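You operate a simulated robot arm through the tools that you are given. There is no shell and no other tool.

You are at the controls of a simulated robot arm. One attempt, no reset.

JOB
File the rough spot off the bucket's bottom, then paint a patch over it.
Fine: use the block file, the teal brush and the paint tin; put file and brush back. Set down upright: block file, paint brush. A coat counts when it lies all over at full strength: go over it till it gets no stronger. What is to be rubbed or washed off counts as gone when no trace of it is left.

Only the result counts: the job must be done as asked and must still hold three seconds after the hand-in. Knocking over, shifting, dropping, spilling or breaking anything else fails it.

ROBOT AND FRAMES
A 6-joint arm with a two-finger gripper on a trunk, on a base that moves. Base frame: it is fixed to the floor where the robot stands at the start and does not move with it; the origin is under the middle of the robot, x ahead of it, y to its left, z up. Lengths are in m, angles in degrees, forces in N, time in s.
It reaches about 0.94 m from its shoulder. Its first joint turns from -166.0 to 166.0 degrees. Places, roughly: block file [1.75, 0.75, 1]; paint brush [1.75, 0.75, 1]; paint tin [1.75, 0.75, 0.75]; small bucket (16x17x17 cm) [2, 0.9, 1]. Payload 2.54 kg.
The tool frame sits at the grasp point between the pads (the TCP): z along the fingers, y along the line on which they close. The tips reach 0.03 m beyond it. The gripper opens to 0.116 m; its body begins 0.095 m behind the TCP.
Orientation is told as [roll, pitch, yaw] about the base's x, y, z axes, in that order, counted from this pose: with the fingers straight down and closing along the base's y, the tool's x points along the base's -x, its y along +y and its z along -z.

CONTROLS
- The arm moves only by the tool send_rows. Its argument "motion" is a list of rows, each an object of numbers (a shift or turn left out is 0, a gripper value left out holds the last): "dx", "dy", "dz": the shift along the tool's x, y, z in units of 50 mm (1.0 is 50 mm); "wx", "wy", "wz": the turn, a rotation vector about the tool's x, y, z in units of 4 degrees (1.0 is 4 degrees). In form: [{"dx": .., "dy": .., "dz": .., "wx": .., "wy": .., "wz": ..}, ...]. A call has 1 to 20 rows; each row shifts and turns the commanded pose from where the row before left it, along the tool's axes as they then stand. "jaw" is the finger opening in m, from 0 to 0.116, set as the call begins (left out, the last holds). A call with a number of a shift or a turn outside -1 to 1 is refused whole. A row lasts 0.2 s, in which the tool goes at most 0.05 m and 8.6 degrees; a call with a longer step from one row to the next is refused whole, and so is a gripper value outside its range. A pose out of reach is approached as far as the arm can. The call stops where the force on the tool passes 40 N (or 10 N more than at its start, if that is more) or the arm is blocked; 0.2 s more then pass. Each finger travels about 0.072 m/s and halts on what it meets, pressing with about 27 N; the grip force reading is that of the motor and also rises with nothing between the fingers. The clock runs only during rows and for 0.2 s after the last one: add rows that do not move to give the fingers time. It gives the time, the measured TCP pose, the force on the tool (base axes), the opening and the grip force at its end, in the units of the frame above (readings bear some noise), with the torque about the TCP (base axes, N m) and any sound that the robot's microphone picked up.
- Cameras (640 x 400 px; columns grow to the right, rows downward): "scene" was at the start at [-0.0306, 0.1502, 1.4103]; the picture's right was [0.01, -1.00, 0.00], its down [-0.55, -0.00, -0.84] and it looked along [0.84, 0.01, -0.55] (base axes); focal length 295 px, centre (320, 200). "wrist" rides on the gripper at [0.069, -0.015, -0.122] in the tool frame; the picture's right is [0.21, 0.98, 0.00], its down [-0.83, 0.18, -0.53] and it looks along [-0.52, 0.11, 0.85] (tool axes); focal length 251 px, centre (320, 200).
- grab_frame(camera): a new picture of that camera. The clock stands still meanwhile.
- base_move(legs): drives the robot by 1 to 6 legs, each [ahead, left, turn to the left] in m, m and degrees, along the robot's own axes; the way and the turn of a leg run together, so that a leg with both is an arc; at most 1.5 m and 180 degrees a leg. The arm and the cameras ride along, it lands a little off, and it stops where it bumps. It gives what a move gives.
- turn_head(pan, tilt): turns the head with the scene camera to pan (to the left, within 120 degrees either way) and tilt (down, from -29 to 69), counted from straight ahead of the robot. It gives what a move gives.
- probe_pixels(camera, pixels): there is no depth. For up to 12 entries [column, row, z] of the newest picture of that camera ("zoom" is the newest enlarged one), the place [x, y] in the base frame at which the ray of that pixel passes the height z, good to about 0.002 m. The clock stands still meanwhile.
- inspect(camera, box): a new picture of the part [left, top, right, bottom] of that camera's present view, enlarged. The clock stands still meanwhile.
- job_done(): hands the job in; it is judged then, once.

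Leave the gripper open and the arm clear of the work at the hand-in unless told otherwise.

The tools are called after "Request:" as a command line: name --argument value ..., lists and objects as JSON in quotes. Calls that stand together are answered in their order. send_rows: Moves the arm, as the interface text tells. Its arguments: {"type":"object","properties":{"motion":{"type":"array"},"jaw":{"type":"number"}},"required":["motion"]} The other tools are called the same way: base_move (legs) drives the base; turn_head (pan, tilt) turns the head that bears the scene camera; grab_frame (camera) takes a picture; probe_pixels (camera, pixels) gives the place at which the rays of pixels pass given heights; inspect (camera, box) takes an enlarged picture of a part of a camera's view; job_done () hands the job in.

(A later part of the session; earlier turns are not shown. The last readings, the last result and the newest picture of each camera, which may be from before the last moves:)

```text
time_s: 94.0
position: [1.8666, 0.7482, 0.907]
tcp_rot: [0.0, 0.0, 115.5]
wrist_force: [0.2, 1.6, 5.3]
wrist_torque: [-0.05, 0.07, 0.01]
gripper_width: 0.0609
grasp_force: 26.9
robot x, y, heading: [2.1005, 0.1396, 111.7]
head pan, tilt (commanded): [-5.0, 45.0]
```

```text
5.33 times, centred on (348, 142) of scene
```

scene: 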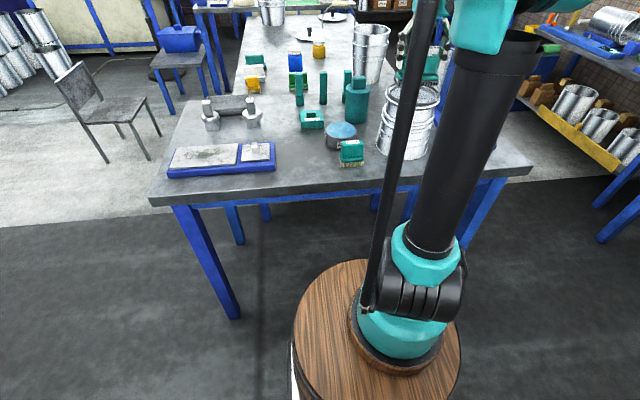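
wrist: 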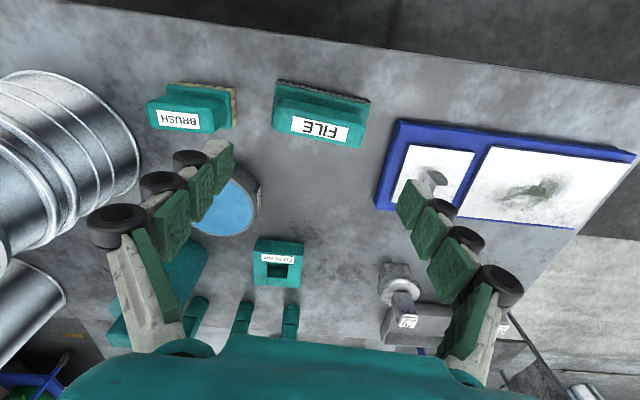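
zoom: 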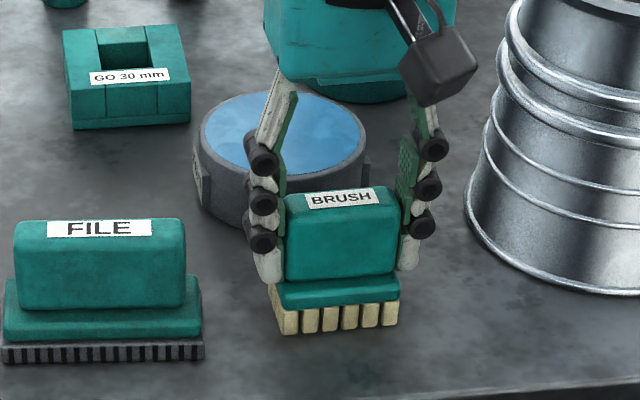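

Brush gripped at width 0.061. I'll lift it 12 cm and carry it above the tin's centre (1.8125,0.851).

Request:
send_rows --motion '[{"dz": -0.3}, {"dz": -0.6}, {"dz": -1}, {"dz": -0.5}, {"dx": -0.77, "dy": 0.041}, {"dx": -0.77, "dy": 0.041}, {"dx": -0.77, "dy": 0.041}, {}]'

Request:
grab_frame --camera "wrist"

Request:
inspect --camera "scene" --box '[290, 90, 400, 180]'

```text
time_s: 95.8
position: [1.8103, 0.8521, 1.0263]
tcp_rot: [0.0, 0.0, 115.6]
wrist_force: [-0.4, -0.1, -0.7]
wrist_torque: [-0.03, 0.0, 0.03]
gripper_width: 0.061
grasp_force: 26.9
robot x, y, heading: [2.1029, 0.1407, 111.7]
head pan, tilt (commanded): [-5.0, 45.0]
```

```text
taken
```

wrist: 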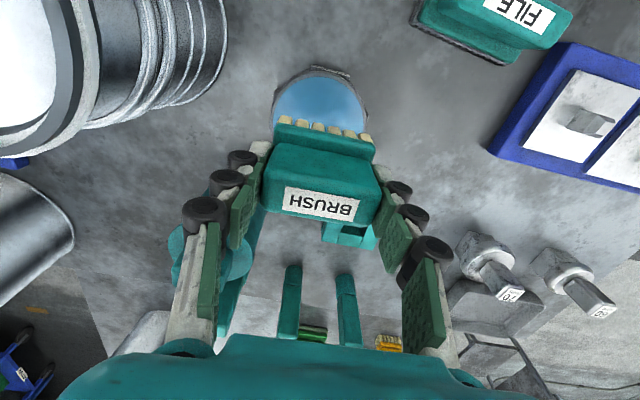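

```text
4.44 times, centred on (345, 135) of scene
```

zoom: 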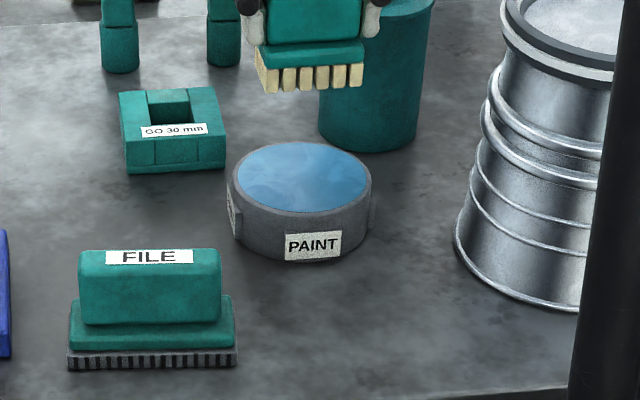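

Before dipping I'll check the clearance to the teal can behind the tin.

Request:
probe_pixels --camera "zoom" --pixels '[[368, 152, 0.85], [319, 130, 0.85], [418, 130, 0.85], [228, 183, 0.89], [372, 186, 0.89], [302, 142, 0.89], [300, 217, 0.89], [318, 92, 0.97], [263, 92, 0.97], [362, 85, 0.97]]'

Request:
grab_frame --camera "scene"

```text
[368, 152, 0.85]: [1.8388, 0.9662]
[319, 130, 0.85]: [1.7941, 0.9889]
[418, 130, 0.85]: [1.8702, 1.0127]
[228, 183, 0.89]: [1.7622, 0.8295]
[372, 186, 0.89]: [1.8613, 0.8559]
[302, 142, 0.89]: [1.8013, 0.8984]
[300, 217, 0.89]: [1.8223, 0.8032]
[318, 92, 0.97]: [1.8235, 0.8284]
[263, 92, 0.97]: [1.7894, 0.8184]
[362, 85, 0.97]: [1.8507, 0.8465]
```

```text
taken
```

scene: 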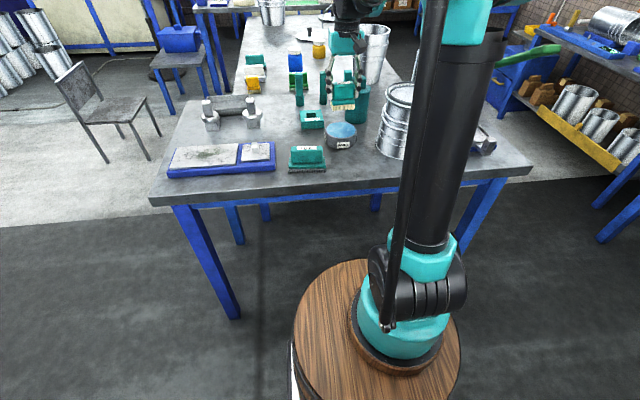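

Clearance is fine (can edge 11 cm from the tin's centre). The brush is centred over the tin within 1 mm. Lowering to just above the rim, then in small steps.

Request:
send_rows --motion '[{"dz": 0.5}, {"dz": 0.5}, {"dz": 0.4}, {}]'

Request:
inspect --camera "scene" --box '[300, 90, 396, 165]'

Request:
inspect --camera "wrist" --box '[230, 40, 410, 170]'

```text
time_s: 96.8
position: [1.8111, 0.8498, 0.9565]
tcp_rot: [0.0, 0.0, 115.7]
wrist_force: [-0.4, -0.4, -1.2]
wrist_torque: [0.01, -0.02, -0.01]
gripper_width: 0.0611
grasp_force: 26.9
robot x, y, heading: [2.1003, 0.1396, 111.8]
head pan, tilt (commanded): [-5.0, 45.0]
```

```text
5.33 times, centred on (348, 128) of scene
```

zoom: 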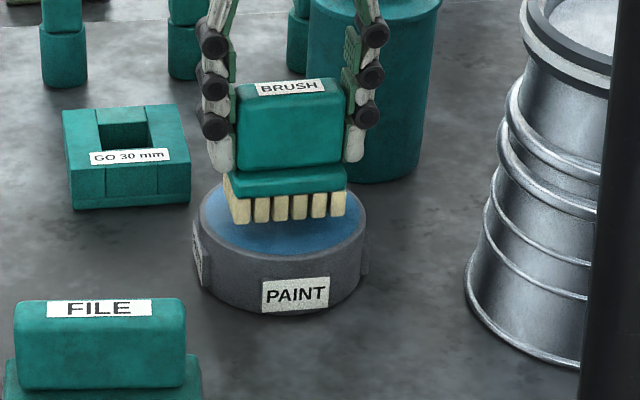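

```text
3.08 times, centred on (320, 105) of wrist
```

zoom: 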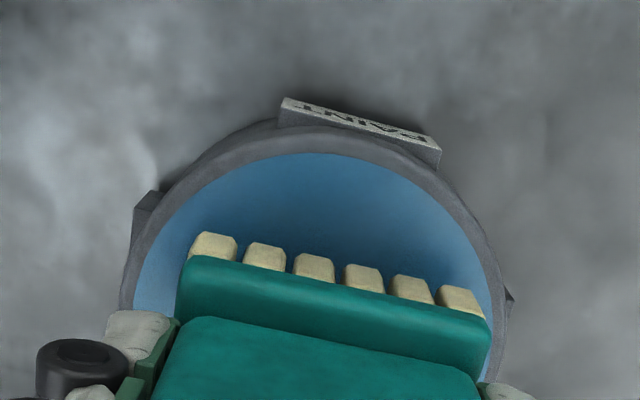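

I'll probe the paint circle and the bristle corners for exact centring.

Request:
probe_pixels --camera "zoom" --pixels '[[136, 300, 0.887], [190, 213, 0.887], [310, 153, 0.887], [410, 185, 0.887], [470, 250, 0.887], [492, 310, 0.887], [192, 243, 0.899], [487, 303, 0.899], [122, 290, 0.89], [310, 128, 0.89], [505, 300, 0.89]]'

```text
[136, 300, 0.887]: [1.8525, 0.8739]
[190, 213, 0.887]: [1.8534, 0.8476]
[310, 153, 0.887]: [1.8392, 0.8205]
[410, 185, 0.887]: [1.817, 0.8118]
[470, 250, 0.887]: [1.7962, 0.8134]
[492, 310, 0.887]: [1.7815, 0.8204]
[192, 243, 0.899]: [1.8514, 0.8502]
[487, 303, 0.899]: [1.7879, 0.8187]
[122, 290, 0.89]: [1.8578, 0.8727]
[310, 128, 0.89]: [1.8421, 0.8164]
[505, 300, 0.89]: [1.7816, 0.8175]
```

The brush should shift 4 mm away from the robot (tool −x) to be centred in the paint circle. Then I'll lower in small steps.

Request:
send_rows --motion '[{"dx": -0.08}, {"dz": 0.1}, {"dz": 0.06}, {}]'

Request:
send_rows --motion '[{"dz": 0.04}, {}]'

Request:
send_rows --motion '[{"dz": 0.04}, {}]'

Request:
inspect --camera "scene" --box '[300, 90, 396, 165]'

```text
time_s: 97.8
position: [1.8101, 0.8549, 0.9479]
tcp_rot: [0.0, -0.1, 115.6]
wrist_force: [-1.2, 0.0, -0.4]
wrist_torque: [0.04, 0.02, 0.01]
gripper_width: 0.061
grasp_force: 26.7
robot x, y, heading: [2.1025, 0.1402, 112.0]
head pan, tilt (commanded): [-5.0, 45.0]
```

```text
time_s: 98.4
position: [1.8103, 0.855, 0.9483]
tcp_rot: [0.1, -0.1, 115.6]
wrist_force: [0.4, 0.1, -0.6]
wrist_torque: [0.0, 0.03, 0.0]
gripper_width: 0.0612
grasp_force: 26.6
robot x, y, heading: [2.1047, 0.1418, 111.9]
head pan, tilt (commanded): [-5.0, 45.0]
```

```text
time_s: 99.0
position: [1.8098, 0.8551, 0.9449]
tcp_rot: [0.1, -0.1, 115.6]
wrist_force: [-1.1, -0.4, 25.2]
wrist_torque: [-0.02, 0.05, -0.03]
gripper_width: 0.0612
grasp_force: 27.1
robot x, y, heading: [2.1042, 0.1399, 111.9]
head pan, tilt (commanded): [-5.0, 45.0]
```

```text
5.33 times, centred on (348, 128) of scene
```

zoom: 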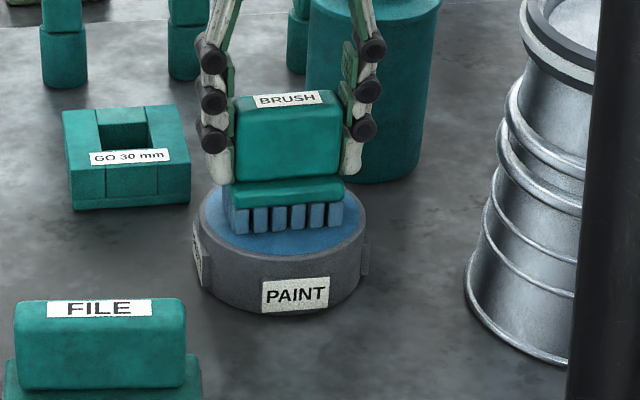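

The bristles turned blue at TCP z≈0.945 (25 N touch): the brush is loaded. I'll lift gently and carry it straight over to the bucket's centre.

Request:
send_rows --motion '[{"dz": -0.1}, {"dz": -0.5}, {"dz": -1}, {"dz": -1}, {"dz": -1}, {}]'

Request:
send_rows --motion '[{"dx": 0.23, "dy": -0.749}, {"dx": 0.23, "dy": -0.749}, {"dx": 0.23, "dy": -0.749}, {"dx": 0.23, "dy": -0.749}, {"dx": 0.23, "dy": -0.749}, {}]'

Request:
grab_frame --camera "wrist"

Request:
inspect --camera "wrist" --box '[220, 40, 420, 165]'

```text
time_s: 100.4
position: [1.8104, 0.8558, 1.1236]
tcp_rot: [0.0, 0.1, 115.6]
wrist_force: [0.3, 0.6, -1.8]
wrist_torque: [0.02, 0.02, 0.03]
gripper_width: 0.0611
grasp_force: 27.3
robot x, y, heading: [2.1024, 0.1409, 111.8]
head pan, tilt (commanded): [-5.0, 45.0]
```

```text
time_s: 101.8
position: [2.0043, 0.8827, 1.1221]
tcp_rot: [0.0, 0.0, 115.6]
wrist_force: [-0.5, 1.1, -0.2]
wrist_torque: [0.04, 0.0, -0.02]
gripper_width: 0.061
grasp_force: 26.9
robot x, y, heading: [2.1006, 0.1417, 111.7]
head pan, tilt (commanded): [-5.0, 45.0]
```

```text
taken
```

wrist: 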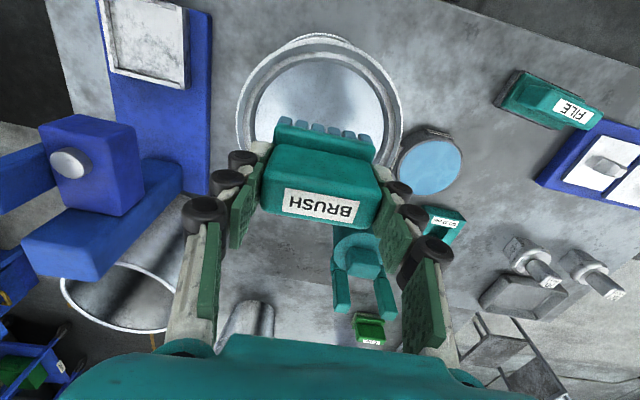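

```text
3.20 times, centred on (320, 102) of wrist
```

zoom: 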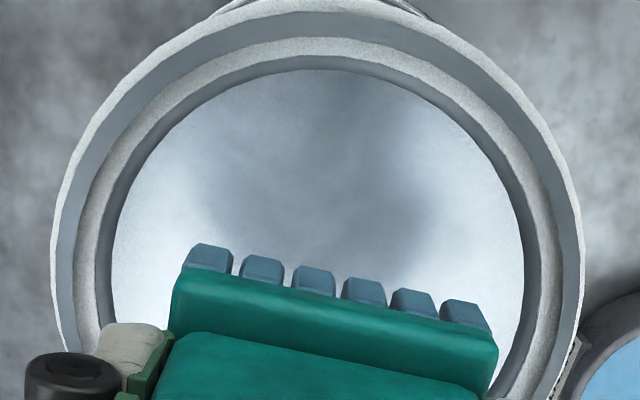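

The brush is over the bucket centre; the bristles are blue. I'll lower toward the disc (contact expected at TCP ≈1.075).

Request:
send_rows --motion '[{"dz": 0.4}, {"dz": 0.4}, {}]'

Request:
send_rows --motion '[{"dz": 0.06}, {}]'

Request:
send_rows --motion '[{"dz": 0.04}, {}]'

```text
time_s: 102.6
position: [2.0038, 0.8831, 1.0834]
tcp_rot: [0.0, -0.1, 115.6]
wrist_force: [-0.1, 0.6, -1.7]
wrist_torque: [-0.01, 0.03, 0.01]
gripper_width: 0.0609
grasp_force: 27.3
robot x, y, heading: [2.1057, 0.1372, 111.9]
head pan, tilt (commanded): [-5.0, 45.0]
```

```text
time_s: 103.2
position: [2.0043, 0.8836, 1.0823]
tcp_rot: [0.0, 0.0, 115.5]
wrist_force: [0.5, -1.2, -0.4]
wrist_torque: [0.03, 0.0, -0.03]
gripper_width: 0.0612
grasp_force: 27.2
robot x, y, heading: [2.1012, 0.1357, 111.8]
head pan, tilt (commanded): [-5.0, 45.0]
```

```text
time_s: 103.8
position: [2.005, 0.8835, 1.0792]
tcp_rot: [0.1, 0.0, 115.6]
wrist_force: [-0.5, 0.1, -0.8]
wrist_torque: [-0.01, 0.01, 0.0]
gripper_width: 0.061
grasp_force: 26.3
robot x, y, heading: [2.1021, 0.1418, 111.9]
head pan, tilt (commanded): [-5.0, 45.0]
```

Request:
send_rows --motion '[{"dz": 0.03}, {}]'

Request:
send_rows --motion '[{"dz": 0.02}, {}]'

Request:
send_rows --motion '[{"dz": 0.02}, {}]'

```text
time_s: 104.4
position: [2.0052, 0.8838, 1.0784]
tcp_rot: [0.0, 0.0, 115.6]
wrist_force: [0.0, -0.3, -0.8]
wrist_torque: [-0.01, -0.02, 0.03]
gripper_width: 0.061
grasp_force: 27.0
robot x, y, heading: [2.1031, 0.1414, 111.6]
head pan, tilt (commanded): [-5.0, 45.0]
```

```text
time_s: 105.0
position: [2.0037, 0.8843, 1.0766]
tcp_rot: [0.0, 0.0, 115.7]
wrist_force: [0.7, -0.3, -1.3]
wrist_torque: [0.02, -0.05, 0.04]
gripper_width: 0.061
grasp_force: 27.0
robot x, y, heading: [2.1059, 0.1424, 111.9]
head pan, tilt (commanded): [-5.0, 45.0]
```

```text
time_s: 105.6
position: [2.0051, 0.8848, 1.0758]
tcp_rot: [0.0, 0.1, 115.6]
wrist_force: [0.1, 0.5, -1.5]
wrist_torque: [-0.01, 0.0, -0.01]
gripper_width: 0.0612
grasp_force: 27.3
robot x, y, heading: [2.1049, 0.146, 111.7]
head pan, tilt (commanded): [-5.0, 45.0]
```

Request:
send_rows --motion '[{"dz": 0.02}, {}]'

Request:
send_rows --motion '[{"dz": 0.016}, {}]'

```text
time_s: 106.2
position: [2.0031, 0.8854, 1.0755]
tcp_rot: [0.0, -0.1, 115.6]
wrist_force: [-3.1, 3.8, 22.8]
wrist_torque: [0.11, 0.14, -0.01]
gripper_width: 0.0611
grasp_force: 27.1
robot x, y, heading: [2.1018, 0.1408, 111.6]
head pan, tilt (commanded): [-5.0, 45.0]
```

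```text
time_s: 106.7
position: [2.0044, 0.8837, 1.0754]
tcp_rot: [0.0, -0.1, 115.6]
wrist_force: [0.1, -4.1, 12.8]
wrist_torque: [-0.29, 0.04, -0.04]
gripper_width: 0.0613
grasp_force: 26.9
robot x, y, heading: [2.1023, 0.1421, 111.7]
head pan, tilt (commanded): [-5.0, 45.0]
stopped in row 2: the force on the tool passed its limit at 43 N (the readings are from after the stop); the commanded pose is now the measured one
```

Contact found; the last step overshot to 43 N and stopped, now 12.8 N. I'll stroke back and forth ±16 mm across the patch (limits inside the ring keep ~5 mm clearance).

Request:
send_rows --motion '[{"dx": 0.16}, {"dx": 0.16}, {"dx": -0.16}, {"dx": -0.16}, {"dx": -0.16}, {"dx": -0.16}, {"dx": 0.16}, {"dx": 0.16}]'

Request:
inspect --camera "wrist" --box '[220, 20, 420, 165]'

```text
time_s: 108.5
position: [2.0029, 0.8847, 1.0746]
tcp_rot: [0.1, -0.2, 115.6]
wrist_force: [-3.3, 6.3, 21.3]
wrist_torque: [0.15, 0.11, -0.01]
gripper_width: 0.0612
grasp_force: 27.1
robot x, y, heading: [2.1061, 0.1393, 111.7]
head pan, tilt (commanded): [-5.0, 45.0]
```

```text
2.76 times, centred on (320, 92) of wrist
```

zoom: 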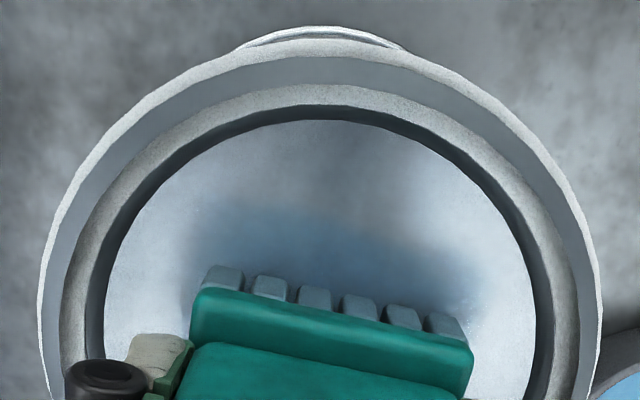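

Paint is laying on faintly. I'll make more strokes, with small side offsets ±6 mm.

Request:
send_rows --motion '[{"dy": 0.12}, {"dx": 0.16}, {"dx": 0.16}, {"dx": -0.16}, {"dx": -0.16}, {"dx": -0.16}, {"dx": -0.16}, {"dx": 0.16}, {"dx": 0.16}, {"dy": -0.12}, {"dy": -0.12}, {"dx": 0.16}, {"dx": 0.16}, {"dx": -0.16}, {"dx": -0.16}, {"dx": -0.16}, {"dx": -0.16}, {"dx": 0.16}, {"dx": 0.16}, {"dy": 0.12}]'

Request:
inspect --camera "wrist" --box '[220, 20, 420, 165]'

```text
time_s: 112.7
position: [2.0064, 0.8845, 1.0752]
tcp_rot: [0.0, 0.0, 115.6]
wrist_force: [5.1, 1.6, 14.4]
wrist_torque: [0.12, -0.15, -0.01]
gripper_width: 0.0612
grasp_force: 27.0
robot x, y, heading: [2.1017, 0.1399, 111.9]
head pan, tilt (commanded): [-5.0, 45.0]
```

```text
2.76 times, centred on (320, 92) of wrist
```

zoom: 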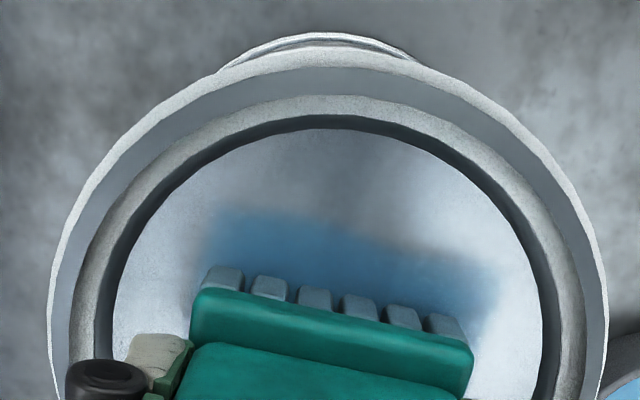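

The coat is getting stronger. Another round of strokes, then I'll lift and look.

Request:
send_rows --motion '[{"dy": 0.12}, {"dx": 0.16}, {"dx": 0.16}, {"dx": -0.16}, {"dx": -0.16}, {"dx": -0.16}, {"dx": -0.16}, {"dx": 0.16}, {"dx": 0.16}, {"dy": -0.12}, {"dy": -0.12}, {"dx": 0.16}, {"dx": 0.16}, {"dx": -0.16}, {"dx": -0.16}, {"dx": -0.16}, {"dx": -0.16}, {"dx": 0.16}, {"dx": 0.16}, {"dy": 0.12}]'

Request:
send_rows --motion '[{"dz": -0.3}, {"dz": -0.7}, {"dy": 0.9}, {"dy": 0.9}, {"dy": 0.9}, {}]'

Request:
grab_frame --camera "wrist"

Request:
inspect --camera "scene" --box '[370, 70, 450, 132]'

```text
time_s: 114.4
position: [1.9933, 0.8937, 1.0746]
tcp_rot: [-0.1, -0.4, 115.6]
wrist_force: [-0.3, -2.6, 13.1]
wrist_torque: [-0.46, -0.04, -0.07]
gripper_width: 0.0611
grasp_force: 27.4
robot x, y, heading: [2.1014, 0.1458, 111.7]
head pan, tilt (commanded): [-5.0, 45.0]
stopped in row 8: the force on the tool passed its limit at 47 N (the readings are from after the stop); the commanded pose is now the measured one
```

```text
time_s: 115.8
position: [1.8724, 0.8351, 1.1247]
tcp_rot: [-0.2, -0.4, 115.6]
wrist_force: [0.0, -0.3, -1.2]
wrist_torque: [-0.02, -0.01, -0.03]
gripper_width: 0.0612
grasp_force: 26.6
robot x, y, heading: [2.1038, 0.1409, 111.8]
head pan, tilt (commanded): [-5.0, 45.0]
```

```text
taken
```

wrist: 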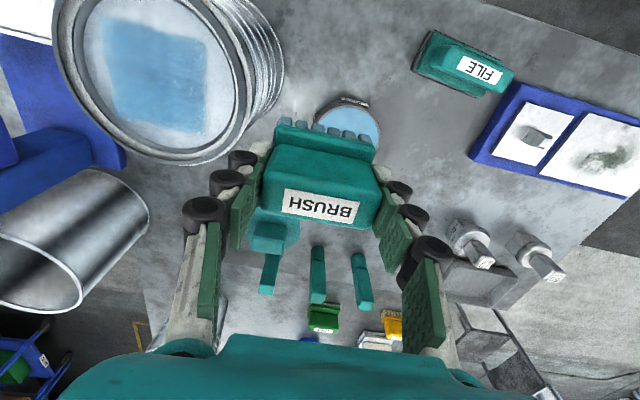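

```text
6.45 times, centred on (410, 101) of scene
```

zoom: 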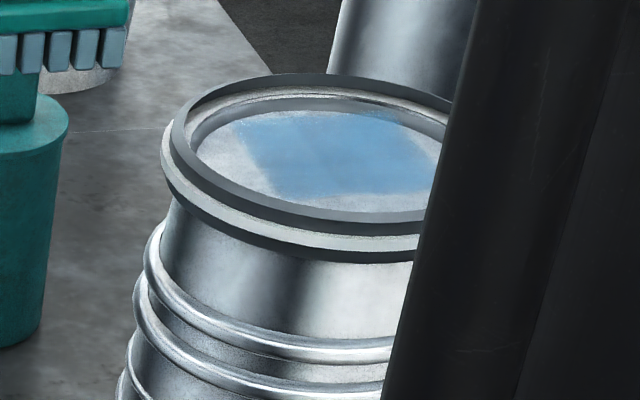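

A blue patch is on; I'll zoom to judge its strength and evenness.

Request:
inspect --camera "wrist" --box '[70, 0, 260, 150]'

Request:
inspect --camera "wrist" --box '[260, 80, 390, 150]'

```text
2.67 times, centred on (165, 75) of wrist
```

zoom: 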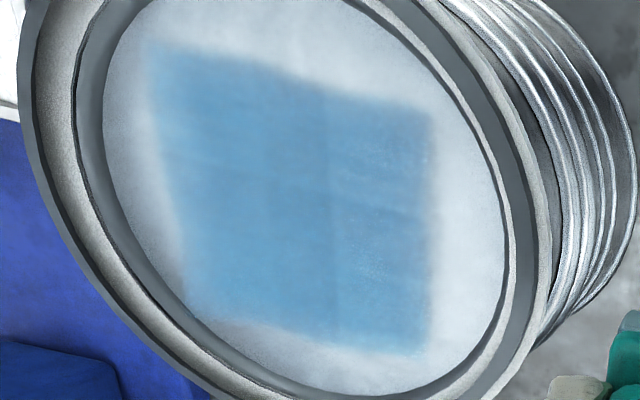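

```text
4.92 times, centred on (325, 115) of wrist
```

zoom: 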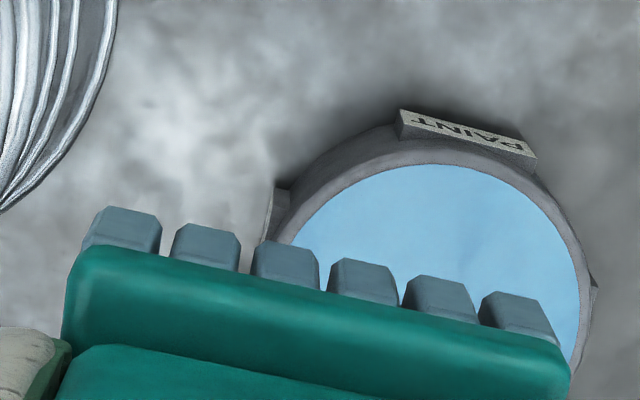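

The patch is fairly even but slightly streaky at its right and light at the left edge. I'll level the tool, re-dip the brush, and put on more coats. Moving over the tin now.

Request:
send_rows --motion '[{"wx": -0.048, "wy": 0.1}, {"dx": -0.449, "dy": 0.476}, {"dx": -0.449, "dy": 0.476}, {}, {"dz": 0.85}, {"dz": 0.85}, {"dz": 0.85}, {"dz": 0.8}, {}]'

Request:
inspect --camera "wrist" --box '[230, 40, 410, 170]'

```text
time_s: 117.8
position: [1.8069, 0.8544, 0.9584]
tcp_rot: [0.0, 0.0, 115.7]
wrist_force: [0.4, 0.4, -1.0]
wrist_torque: [0.05, -0.02, 0.01]
gripper_width: 0.0612
grasp_force: 27.1
robot x, y, heading: [2.1063, 0.1433, 111.6]
head pan, tilt (commanded): [-5.0, 45.0]
```

```text
3.08 times, centred on (320, 105) of wrist
```

zoom: 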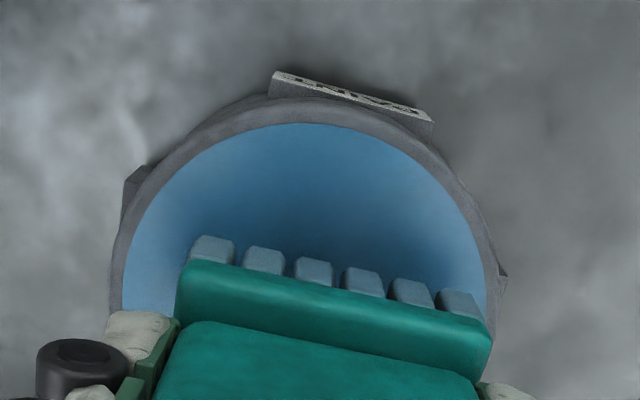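

Slight shift needed: 3 mm in −tool-y. Then lower to contact in small steps.

Request:
send_rows --motion '[{"dy": -0.06, "dx": 0.02}, {"dz": 0.1}, {"dz": 0.1}, {}]'

Request:
send_rows --motion '[{"dz": 0.04}, {}]'

Request:
send_rows --motion '[{"dz": 0.02}, {}]'

```text
time_s: 118.8
position: [1.8111, 0.8557, 0.9474]
tcp_rot: [0.1, -0.1, 115.6]
wrist_force: [0.4, -0.9, -1.3]
wrist_torque: [0.01, 0.01, -0.02]
gripper_width: 0.061
grasp_force: 26.9
robot x, y, heading: [2.1014, 0.1415, 111.6]
head pan, tilt (commanded): [-5.0, 45.0]
```

```text
time_s: 119.4
position: [1.8114, 0.8558, 0.9446]
tcp_rot: [0.2, 0.0, 115.6]
wrist_force: [-0.1, -0.1, 1.4]
wrist_torque: [0.08, -0.05, 0.0]
gripper_width: 0.0611
grasp_force: 27.3
robot x, y, heading: [2.1019, 0.1411, 111.7]
head pan, tilt (commanded): [-5.0, 45.0]
```

```text
time_s: 120.0
position: [1.8115, 0.856, 0.9454]
tcp_rot: [0.2, 0.1, 115.6]
wrist_force: [-6.9, 2.1, 33.6]
wrist_torque: [0.23, 0.2, -0.01]
gripper_width: 0.0613
grasp_force: 26.6
robot x, y, heading: [2.1019, 0.1432, 111.6]
head pan, tilt (commanded): [-5.0, 45.0]
```

Loaded again (33 N touch). I'll lift and return over the bucket.

Request:
send_rows --motion '[{"dz": -0.1}, {"dz": -0.5}, {"dz": -1}, {"dz": -1}, {"dz": -1}, {}, {"dx": 0.23, "dy": -0.744}, {"dx": 0.23, "dy": -0.744}, {"dx": 0.23, "dy": -0.744}, {"dx": 0.23, "dy": -0.744}, {"dx": 0.23, "dy": -0.744}, {}]'

Request:
inspect --camera "wrist" --box '[220, 40, 420, 165]'

```text
time_s: 122.6
position: [2.0056, 0.8829, 1.1233]
tcp_rot: [0.1, 0.0, 115.5]
wrist_force: [-0.3, -0.4, -1.4]
wrist_torque: [0.0, 0.01, -0.01]
gripper_width: 0.0609
grasp_force: 26.5
robot x, y, heading: [2.1014, 0.1415, 111.8]
head pan, tilt (commanded): [-5.0, 45.0]
```

```text
3.20 times, centred on (320, 102) of wrist
```

zoom: 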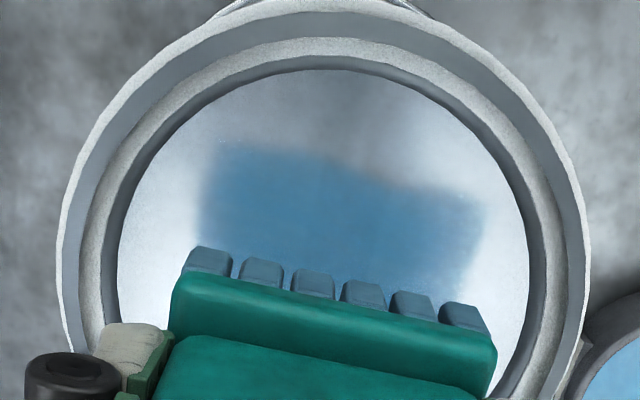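

I'll probe the patch's near edge to confirm it covers the former spot (which spanned roughly 0.027 around (2.004,0.884)).

Request:
probe_pixels --camera "zoom" --pixels '[[210, 145, 1.018], [340, 165, 1.018], [480, 205, 1.018], [200, 215, 1.018], [470, 250, 1.018], [122, 260, 1.018], [325, 70, 1.018], [522, 260, 1.018]]'

```text
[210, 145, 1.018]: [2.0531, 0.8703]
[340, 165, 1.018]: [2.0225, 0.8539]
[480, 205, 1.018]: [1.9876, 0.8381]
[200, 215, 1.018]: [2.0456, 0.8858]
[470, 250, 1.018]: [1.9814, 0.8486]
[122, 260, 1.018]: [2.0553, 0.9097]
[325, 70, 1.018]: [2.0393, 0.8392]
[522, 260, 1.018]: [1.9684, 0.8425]
```

The patch reaches ≥0.035 from the spot's centre. Now lowering for the second coat.

Request:
send_rows --motion '[{"dz": 0.4}, {"dz": 0.4}, {"dz": 0.08}, {}]'

Request:
send_rows --motion '[{"dz": 0.02}, {}]'

Request:
send_rows --motion '[{"dz": 0.02}, {}]'

```text
time_s: 123.6
position: [2.006, 0.8834, 1.0784]
tcp_rot: [0.1, 0.0, 115.6]
wrist_force: [0.0, 0.3, -0.9]
wrist_torque: [0.0, 0.04, -0.01]
gripper_width: 0.061
grasp_force: 27.1
robot x, y, heading: [2.1019, 0.1392, 111.9]
head pan, tilt (commanded): [-5.0, 45.0]
```

```text
time_s: 124.2
position: [2.0052, 0.8834, 1.0784]
tcp_rot: [0.1, -0.1, 115.7]
wrist_force: [0.4, -0.3, -1.3]
wrist_torque: [-0.01, -0.03, 0.0]
gripper_width: 0.0612
grasp_force: 27.1
robot x, y, heading: [2.1022, 0.1452, 111.5]
head pan, tilt (commanded): [-5.0, 45.0]
```

```text
time_s: 124.8
position: [2.0059, 0.8846, 1.0766]
tcp_rot: [0.1, 0.1, 115.6]
wrist_force: [0.2, 0.6, -1.4]
wrist_torque: [0.0, -0.03, 0.01]
gripper_width: 0.0611
grasp_force: 26.9
robot x, y, heading: [2.1025, 0.1399, 111.9]
head pan, tilt (commanded): [-5.0, 45.0]
```

Request:
send_rows --motion '[{"dz": 0.02}, {}]'

Request:
send_rows --motion '[{"dz": 0.015}, {}]'

```text
time_s: 125.4
position: [2.005, 0.8851, 1.0753]
tcp_rot: [0.1, 0.1, 115.6]
wrist_force: [0.0, 0.5, -1.6]
wrist_torque: [-0.01, 0.03, 0.01]
gripper_width: 0.0612
grasp_force: 27.1
robot x, y, heading: [2.0999, 0.1447, 111.8]
head pan, tilt (commanded): [-5.0, 45.0]
```

```text
time_s: 126.0
position: [2.0048, 0.8857, 1.0757]
tcp_rot: [0.1, 0.0, 115.6]
wrist_force: [-0.4, -0.6, 3.6]
wrist_torque: [0.14, -0.01, -0.04]
gripper_width: 0.0614
grasp_force: 27.5
robot x, y, heading: [2.1005, 0.1429, 111.7]
head pan, tilt (commanded): [-5.0, 45.0]
```

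Light contact (5 N). A hair more, then strokes with side offsets 0, ±6 mm.

Request:
send_rows --motion '[{"dz": 0.005}, {"dx": 0.16}, {"dx": 0.16}, {"dx": -0.16}, {"dx": -0.16}, {"dx": -0.16}, {"dx": -0.16}, {"dx": 0.16}, {"dx": 0.16}, {"dy": 0.12}, {"dx": 0.16}, {"dx": 0.16}, {"dx": -0.16}, {"dx": -0.16}, {"dx": -0.16}, {"dx": -0.16}, {"dx": 0.16}, {"dx": 0.16}, {"dy": -0.12}]'

Request:
send_rows --motion '[{"dy": -0.12}, {"dx": 0.16}, {"dx": 0.16}, {"dx": -0.16}, {"dx": -0.16}, {"dx": -0.16}, {"dx": -0.16}, {"dx": 0.16}, {"dx": 0.16}, {"dy": 0.12}, {"dx": 0.16}, {"dx": 0.16}, {"dx": -0.16}, {"dx": -0.16}, {"dx": -0.16}, {"dx": -0.16}, {"dx": 0.16}, {"dx": 0.16}]'

Request:
inspect --camera "wrist" --box '[220, 20, 420, 165]'

```text
time_s: 130.0
position: [2.0053, 0.884, 1.0757]
tcp_rot: [0.1, 0.1, 115.6]
wrist_force: [-0.7, -0.9, 1.2]
wrist_torque: [0.04, 0.0, -0.01]
gripper_width: 0.0611
grasp_force: 27.4
robot x, y, heading: [2.102, 0.1394, 111.8]
head pan, tilt (commanded): [-5.0, 45.0]
```

```text
time_s: 133.8
position: [2.0054, 0.8861, 1.0755]
tcp_rot: [0.1, 0.0, 115.6]
wrist_force: [-1.6, 1.2, 7.5]
wrist_torque: [0.16, -0.02, 0.01]
gripper_width: 0.0613
grasp_force: 27.5
robot x, y, heading: [2.1013, 0.1425, 111.3]
head pan, tilt (commanded): [-5.0, 45.0]
```

```text
2.76 times, centred on (320, 92) of wrist
```

zoom: 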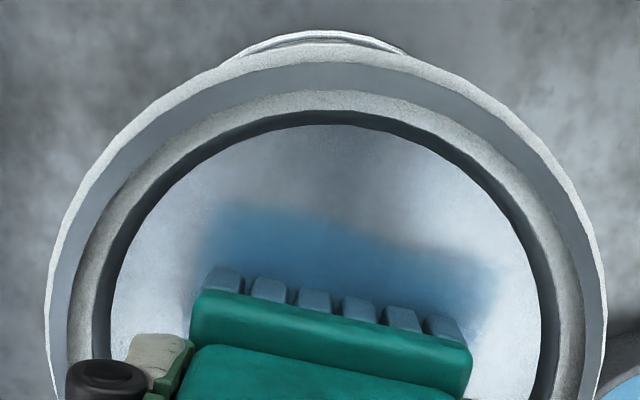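

Now lift, step aside and look at the patch.

Request:
send_rows --motion '[{"dz": -0.3}, {"dz": -0.7}, {"dy": 0.9}, {"dy": 0.9}, {"dy": 0.9}, {}]'

Request:
inspect --camera "wrist" --box '[70, 0, 260, 150]'

Request:
inspect --camera "scene" --box '[386, 82, 438, 115]'

```text
time_s: 135.2
position: [1.8823, 0.8258, 1.1252]
tcp_rot: [0.0, -0.1, 115.6]
wrist_force: [-0.2, -0.6, -0.8]
wrist_torque: [0.02, 0.01, -0.01]
gripper_width: 0.0609
grasp_force: 27.0
robot x, y, heading: [2.1042, 0.1391, 111.9]
head pan, tilt (commanded): [-5.0, 45.0]
```

```text
2.67 times, centred on (165, 75) of wrist
```

zoom: 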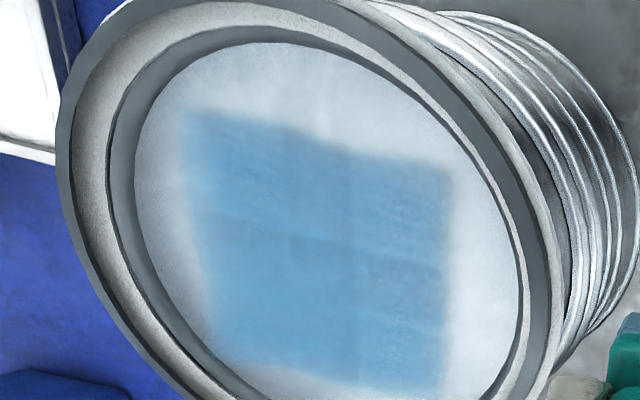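

```text
12.12 times, centred on (412, 98) of scene
```

zoom: 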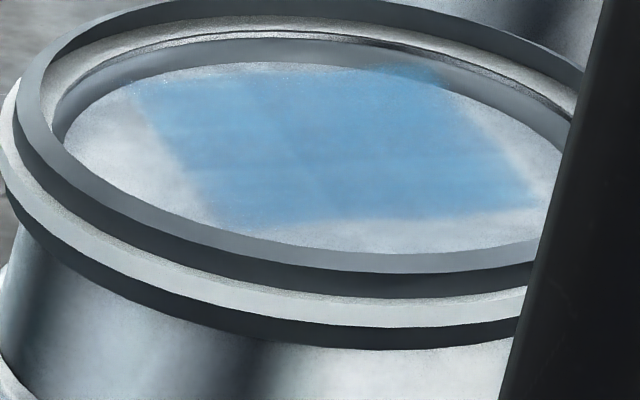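

The patch is strong and centred on the former spot. I'll re-dip and add a third coat with crossing strokes, then compare whether it still gets stronger.

Request:
send_rows --motion '[{"dx": -0.579, "dy": 0.516}, {"dx": -0.579, "dy": 0.516}, {}, {"dz": 0.85}, {"dz": 0.85}, {"dz": 0.85}, {"dz": 0.8}, {}]'

Request:
inspect --camera "wrist" --box '[230, 40, 410, 170]'

```text
time_s: 137.0
position: [1.8137, 0.8537, 0.9571]
tcp_rot: [0.2, -0.1, 115.6]
wrist_force: [0.2, 0.1, -0.1]
wrist_torque: [0.0, 0.01, -0.04]
gripper_width: 0.0613
grasp_force: 27.3
robot x, y, heading: [2.1044, 0.1422, 111.9]
head pan, tilt (commanded): [-5.0, 45.0]
```

```text
3.08 times, centred on (320, 105) of wrist
```

zoom: 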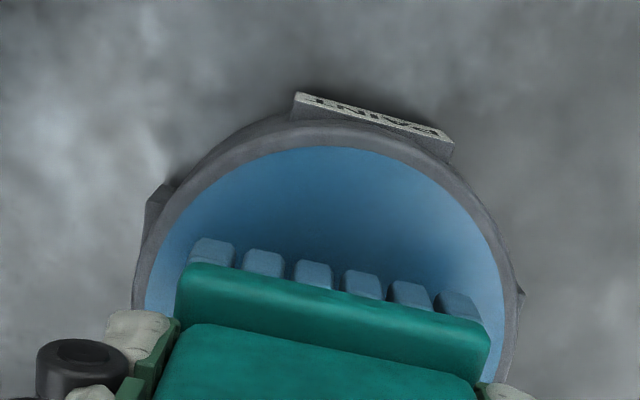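

Well centred. Lowering to the paint in small steps.

Request:
send_rows --motion '[{"dz": 0.1}, {"dz": 0.1}, {}]'

Request:
send_rows --motion '[{"dz": 0.03}, {}]'

Request:
send_rows --motion '[{"dz": 0.015}, {}]'

```text
time_s: 137.8
position: [1.8125, 0.8556, 0.948]
tcp_rot: [0.1, 0.0, 115.6]
wrist_force: [-0.3, -0.5, -0.5]
wrist_torque: [-0.03, 0.0, -0.01]
gripper_width: 0.0608
grasp_force: 26.4
robot x, y, heading: [2.0979, 0.1436, 111.9]
head pan, tilt (commanded): [-5.0, 45.0]
```

```text
time_s: 138.4
position: [1.8131, 0.8555, 0.9473]
tcp_rot: [0.1, 0.0, 115.5]
wrist_force: [-0.5, 0.1, -1.1]
wrist_torque: [-0.01, -0.05, -0.02]
gripper_width: 0.0611
grasp_force: 27.0
robot x, y, heading: [2.1027, 0.143, 111.8]
head pan, tilt (commanded): [-5.0, 45.0]
```

```text
time_s: 139.0
position: [1.8126, 0.8551, 0.9465]
tcp_rot: [0.0, 0.1, 115.6]
wrist_force: [-0.7, -1.0, -1.3]
wrist_torque: [-0.04, 0.0, 0.02]
gripper_width: 0.0611
grasp_force: 27.0
robot x, y, heading: [2.0989, 0.1415, 111.7]
head pan, tilt (commanded): [-5.0, 45.0]
```

Request:
send_rows --motion '[{"dz": 0.02}, {}]'

Request:
send_rows --motion '[{"dz": 0.01}, {}]'

```text
time_s: 139.6
position: [1.8119, 0.8555, 0.9466]
tcp_rot: [0.1, 0.0, 115.6]
wrist_force: [0.1, -0.8, 16.2]
wrist_torque: [0.11, -0.22, 0.0]
gripper_width: 0.0612
grasp_force: 27.0
robot x, y, heading: [2.1053, 0.1397, 111.6]
head pan, tilt (commanded): [-5.0, 45.0]
```

```text
time_s: 140.2
position: [1.8126, 0.8547, 0.9447]
tcp_rot: [0.1, 0.0, 115.6]
wrist_force: [-3.0, -1.0, 30.9]
wrist_torque: [-0.05, 0.02, -0.01]
gripper_width: 0.0612
grasp_force: 27.5
robot x, y, heading: [2.1009, 0.1381, 112.2]
head pan, tilt (commanded): [-5.0, 45.0]
```

Loaded (31 N touch). Back over the bucket; there I'll turn the brush 44° for crossing strokes.

Request:
send_rows --motion '[{"dz": -0.1}, {"dz": -0.5}, {"dz": -1}, {"dz": -1}, {"dz": -1}, {}, {"dx": 0.225, "dy": -0.742}, {"dx": 0.225, "dy": -0.742}, {"dx": 0.225, "dy": -0.742}, {"dx": 0.225, "dy": -0.742}, {"dx": 0.225, "dy": -0.742}, {}]'

Request:
send_rows --motion '[{"wz": 1}, {"wz": 1}, {"wz": 1}, {"wz": 1}, {"wz": 1}, {"wz": 1}, {"wz": 1}, {"wz": 1}, {"wz": 1}, {"wz": 1}, {"wz": 1}, {}, {"dz": 0.4}, {"dz": 0.4}, {"dz": 0.06}, {}]'

Request:
inspect --camera "wrist" --box '[220, 20, 420, 165]'

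```text
time_s: 142.8
position: [2.0058, 0.8853, 1.1254]
tcp_rot: [0.1, 0.0, 115.6]
wrist_force: [-0.7, 0.1, -1.4]
wrist_torque: [-0.01, 0.02, -0.03]
gripper_width: 0.061
grasp_force: 27.0
robot x, y, heading: [2.1024, 0.1381, 111.8]
head pan, tilt (commanded): [-5.0, 45.0]
```

```text
time_s: 146.2
position: [2.0027, 0.8859, 1.0809]
tcp_rot: [0.1, 0.1, 71.5]
wrist_force: [-0.7, 0.1, -1.5]
wrist_torque: [0.02, 0.01, 0.02]
gripper_width: 0.0611
grasp_force: 26.8
robot x, y, heading: [2.1011, 0.1427, 111.7]
head pan, tilt (commanded): [-5.0, 45.0]
```

```text
2.76 times, centred on (320, 92) of wrist
```

zoom: 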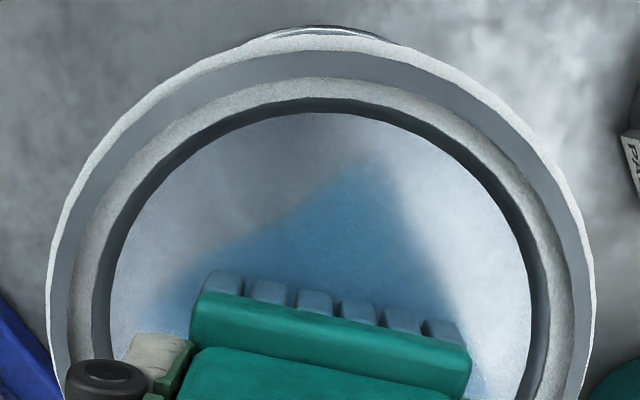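

Centred in the ring. Lowering to contact in small steps.

Request:
send_rows --motion '[{"dz": 0.04}, {}]'

Request:
send_rows --motion '[{"dz": 0.03}, {}]'

Request:
send_rows --motion '[{"dz": 0.015}, {}]'

```text
time_s: 146.8
position: [2.0033, 0.8857, 1.0788]
tcp_rot: [0.1, 0.1, 71.6]
wrist_force: [-0.6, 0.1, -1.3]
wrist_torque: [-0.04, -0.03, -0.01]
gripper_width: 0.0612
grasp_force: 27.1
robot x, y, heading: [2.1054, 0.1429, 111.9]
head pan, tilt (commanded): [-5.0, 45.0]
```

```text
time_s: 147.4
position: [2.0034, 0.8865, 1.0781]
tcp_rot: [0.2, 0.1, 71.6]
wrist_force: [0.2, -0.2, -0.5]
wrist_torque: [0.0, 0.01, -0.02]
gripper_width: 0.0611
grasp_force: 26.8
robot x, y, heading: [2.101, 0.1438, 112.0]
head pan, tilt (commanded): [-5.0, 45.0]
```

```text
time_s: 148.0
position: [2.005, 0.8866, 1.0768]
tcp_rot: [0.1, 0.1, 71.6]
wrist_force: [-0.5, -0.2, -1.1]
wrist_torque: [0.0, 0.02, 0.0]
gripper_width: 0.061
grasp_force: 26.8
robot x, y, heading: [2.1052, 0.1425, 111.7]
head pan, tilt (commanded): [-5.0, 45.0]
```

Request:
send_rows --motion '[{"dz": 0.02}, {}]'

Request:
send_rows --motion '[{"dz": 0.012}, {}]'

```text
time_s: 148.6
position: [2.0046, 0.8852, 1.0768]
tcp_rot: [0.0, 0.1, 71.5]
wrist_force: [0.7, 1.1, -2.3]
wrist_torque: [-0.02, -0.03, -0.03]
gripper_width: 0.061
grasp_force: 26.7
robot x, y, heading: [2.103, 0.1398, 111.7]
head pan, tilt (commanded): [-5.0, 45.0]
```

```text
time_s: 149.2
position: [2.0035, 0.8858, 1.0755]
tcp_rot: [0.1, 0.1, 71.6]
wrist_force: [1.7, 3.6, 15.0]
wrist_torque: [0.25, -0.25, 0.08]
gripper_width: 0.0613
grasp_force: 26.8
robot x, y, heading: [2.1027, 0.1413, 111.6]
head pan, tilt (commanded): [-5.0, 45.0]
```

Contact at 15 N. Crossing strokes now.

Request:
send_rows --motion '[{"dx": 0.14}, {"dx": 0.14}, {"dx": -0.14}, {"dx": -0.14}, {"dx": -0.14}, {"dx": -0.14}, {"dx": 0.14}, {"dx": 0.14}, {"dy": 0.12}, {"dx": 0.14}, {"dx": 0.14}, {"dx": -0.14}, {"dx": -0.14}, {"dx": -0.14}, {"dx": -0.14}, {"dx": 0.14}, {"dx": 0.14}, {"dy": -0.12}]'

Request:
send_rows --motion '[{"dy": -0.12}, {"dx": 0.14}, {"dx": 0.14}, {"dx": -0.14}, {"dx": -0.14}, {"dx": -0.14}, {"dx": -0.14}, {"dx": 0.14}, {"dx": 0.14}, {"dy": 0.12}, {"dx": 0.14}, {"dx": 0.14}, {"dx": -0.14}, {"dx": -0.14}, {"dx": -0.14}, {"dx": -0.14}, {"dx": 0.14}, {"dx": 0.14}]'

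```text
time_s: 153.0
position: [2.004, 0.8862, 1.0762]
tcp_rot: [0.1, 0.1, 71.7]
wrist_force: [-1.3, -0.2, 1.3]
wrist_torque: [0.05, 0.01, 0.01]
gripper_width: 0.0608
grasp_force: 27.3
robot x, y, heading: [2.1024, 0.1381, 111.9]
head pan, tilt (commanded): [-5.0, 45.0]
```

```text
time_s: 156.8
position: [2.0041, 0.8852, 1.0762]
tcp_rot: [0.0, 0.0, 71.6]
wrist_force: [0.6, 0.4, -0.4]
wrist_torque: [-0.01, -0.01, -0.02]
gripper_width: 0.0612
grasp_force: 26.5
robot x, y, heading: [2.1042, 0.1437, 111.7]
head pan, tilt (commanded): [-5.0, 45.0]
```

The press eased off; I'll press slightly more and do another round including a turning sweep.

Request:
send_rows --motion '[{"dz": 0.012}, {}]'

Request:
send_rows --motion '[{"dx": 0.14}, {"dx": 0.14}, {"dx": -0.14}, {"dx": -0.14}, {"dx": -0.14}, {"dx": -0.14}, {"dx": 0.14}, {"dx": 0.14}, {"wz": -1}, {"wz": -1}, {"wz": -1}, {"wz": -1}, {"wz": -1}, {"wz": -1}, {"wz": -1}, {"wz": -1}, {"wz": -1}, {"wz": -1}, {"wz": -1}]'

Request:
send_rows --motion '[{"dz": 0.006}, {"dx": 0.16}, {"dx": 0.16}, {"dx": -0.16}, {"dx": -0.16}, {"dx": -0.16}, {"dx": -0.16}, {"dx": 0.16}, {"dx": 0.16}, {"dy": 0.12}, {"dx": 0.16}, {"dx": 0.16}, {"dx": -0.16}, {"dx": -0.16}, {"dx": -0.16}, {"dx": -0.16}, {"dx": 0.16}, {"dx": 0.16}, {"dy": -0.12}]'

```text
time_s: 157.4
position: [2.0033, 0.8861, 1.0758]
tcp_rot: [0.2, 0.1, 71.7]
wrist_force: [-0.5, -1.1, 1.8]
wrist_torque: [-0.02, -0.08, -0.03]
gripper_width: 0.0609
grasp_force: 27.0
robot x, y, heading: [2.1036, 0.1425, 111.6]
head pan, tilt (commanded): [-5.0, 45.0]
```

```text
time_s: 161.4
position: [2.0035, 0.8848, 1.0749]
tcp_rot: [0.1, 0.0, 115.6]
wrist_force: [-0.2, -1.7, 21.9]
wrist_torque: [-0.1, -0.2, -0.24]
gripper_width: 0.0612
grasp_force: 27.0
robot x, y, heading: [2.1025, 0.1385, 111.8]
head pan, tilt (commanded): [-5.0, 45.0]
```

```text
time_s: 165.4
position: [2.0023, 0.8852, 1.0753]
tcp_rot: [0.1, 0.0, 115.6]
wrist_force: [-5.3, -1.2, 12.9]
wrist_torque: [0.03, 0.02, -0.03]
gripper_width: 0.0612
grasp_force: 27.4
robot x, y, heading: [2.1036, 0.1434, 111.8]
head pan, tilt (commanded): [-5.0, 45.0]
```

Good contact (13–22 N). One more side-offset set, then lift and look.

Request:
send_rows --motion '[{"dy": -0.12}, {"dx": 0.16}, {"dx": 0.16}, {"dx": -0.16}, {"dx": -0.16}, {"dx": -0.16}, {"dx": -0.16}, {"dx": 0.16}, {"dx": 0.16}, {"dy": 0.12}]'

Request:
send_rows --motion '[{"dz": -0.3}, {"dz": -0.7}, {"dy": 0.9}, {"dy": 0.9}, {"dy": 0.9}, {}]'

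Request:
inspect --camera "wrist" --box '[70, 0, 260, 150]'

Request:
inspect --camera "scene" --box '[386, 82, 438, 115]'

```text
time_s: 167.6
position: [2.005, 0.8862, 1.0752]
tcp_rot: [0.1, 0.1, 115.5]
wrist_force: [7.9, 2.8, 24.7]
wrist_torque: [0.21, -0.44, -0.02]
gripper_width: 0.0612
grasp_force: 26.6
robot x, y, heading: [2.1019, 0.1415, 111.9]
head pan, tilt (commanded): [-5.0, 45.0]
```

```text
time_s: 169.0
position: [1.8808, 0.8262, 1.1234]
tcp_rot: [0.1, 0.1, 115.6]
wrist_force: [0.1, 1.2, -0.9]
wrist_torque: [0.02, 0.0, 0.01]
gripper_width: 0.0611
grasp_force: 26.9
robot x, y, heading: [2.1033, 0.1425, 111.7]
head pan, tilt (commanded): [-5.0, 45.0]
```

```text
2.67 times, centred on (165, 75) of wrist
```

zoom: 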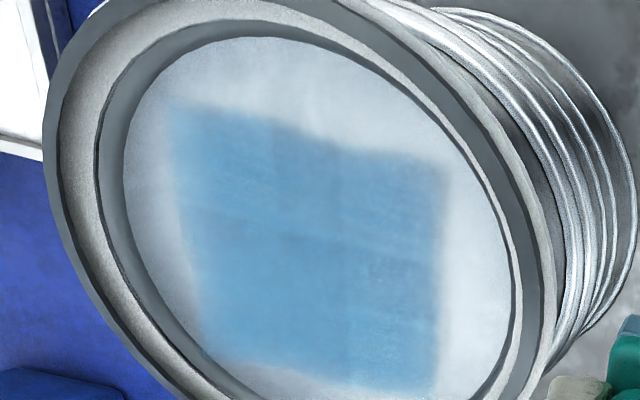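

```text
12.12 times, centred on (412, 98) of scene
```

zoom: 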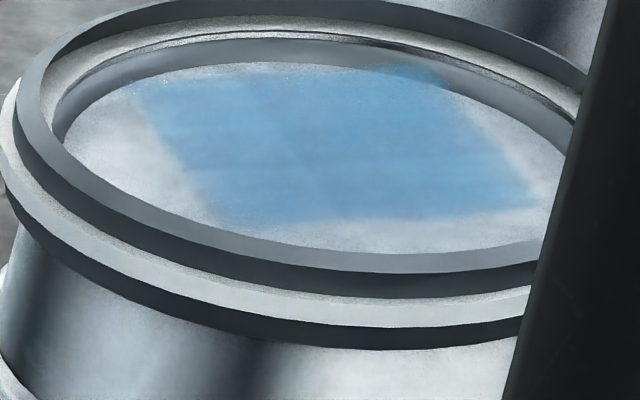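

The painted area keeps the same square outline even after crossing strokes, so the paintable patch seems to be a fixed square (~7 cm). I'll look closely at its edges and corners for strength.

Request:
inspect --camera "wrist" --box '[115, 25, 245, 150]'

Request:
inspect --camera "scene" --box '[392, 84, 434, 108]'

```text
3.20 times, centred on (180, 88) of wrist
```

zoom: 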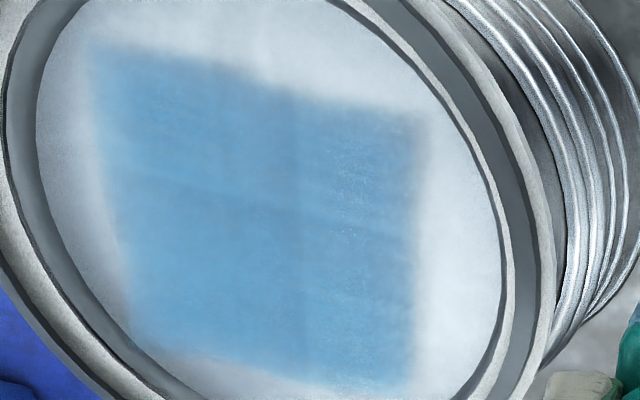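

```text
15.24 times, centred on (413, 96) of scene
```

zoom: 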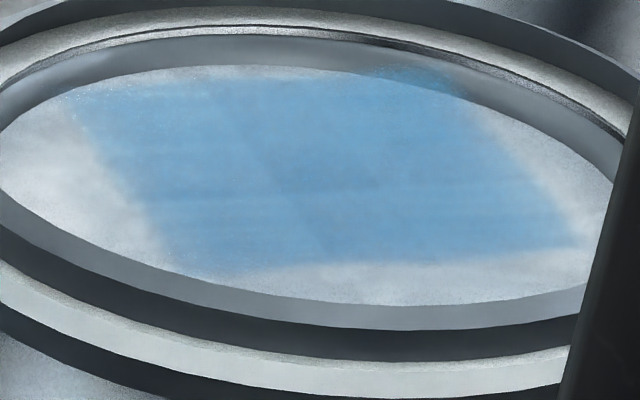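

Request:
probe_pixels --camera "zoom" --pixels '[[68, 92, 1.018], [448, 72, 1.018], [582, 246, 1.018], [180, 276, 1.018], [320, 175, 1.018]]'

Request:
inspect --camera "wrist" --box '[115, 25, 245, 150]'

Request:
probe_pixels --camera "zoom" --pixels '[[82, 42, 1.018], [428, 112, 1.018], [412, 392, 1.018], [128, 345, 1.018], [265, 225, 1.018]]'

```text
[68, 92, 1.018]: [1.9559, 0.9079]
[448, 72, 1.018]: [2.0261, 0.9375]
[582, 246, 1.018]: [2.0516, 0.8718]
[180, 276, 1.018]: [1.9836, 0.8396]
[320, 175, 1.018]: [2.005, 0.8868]
```

```text
3.20 times, centred on (180, 88) of wrist
```

zoom: 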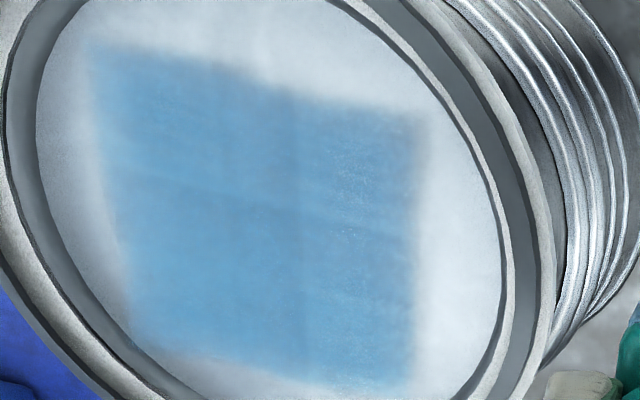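

```text
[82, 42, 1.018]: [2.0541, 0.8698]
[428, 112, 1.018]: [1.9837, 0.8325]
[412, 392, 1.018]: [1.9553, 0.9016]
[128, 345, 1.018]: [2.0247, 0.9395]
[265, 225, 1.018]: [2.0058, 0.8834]
```

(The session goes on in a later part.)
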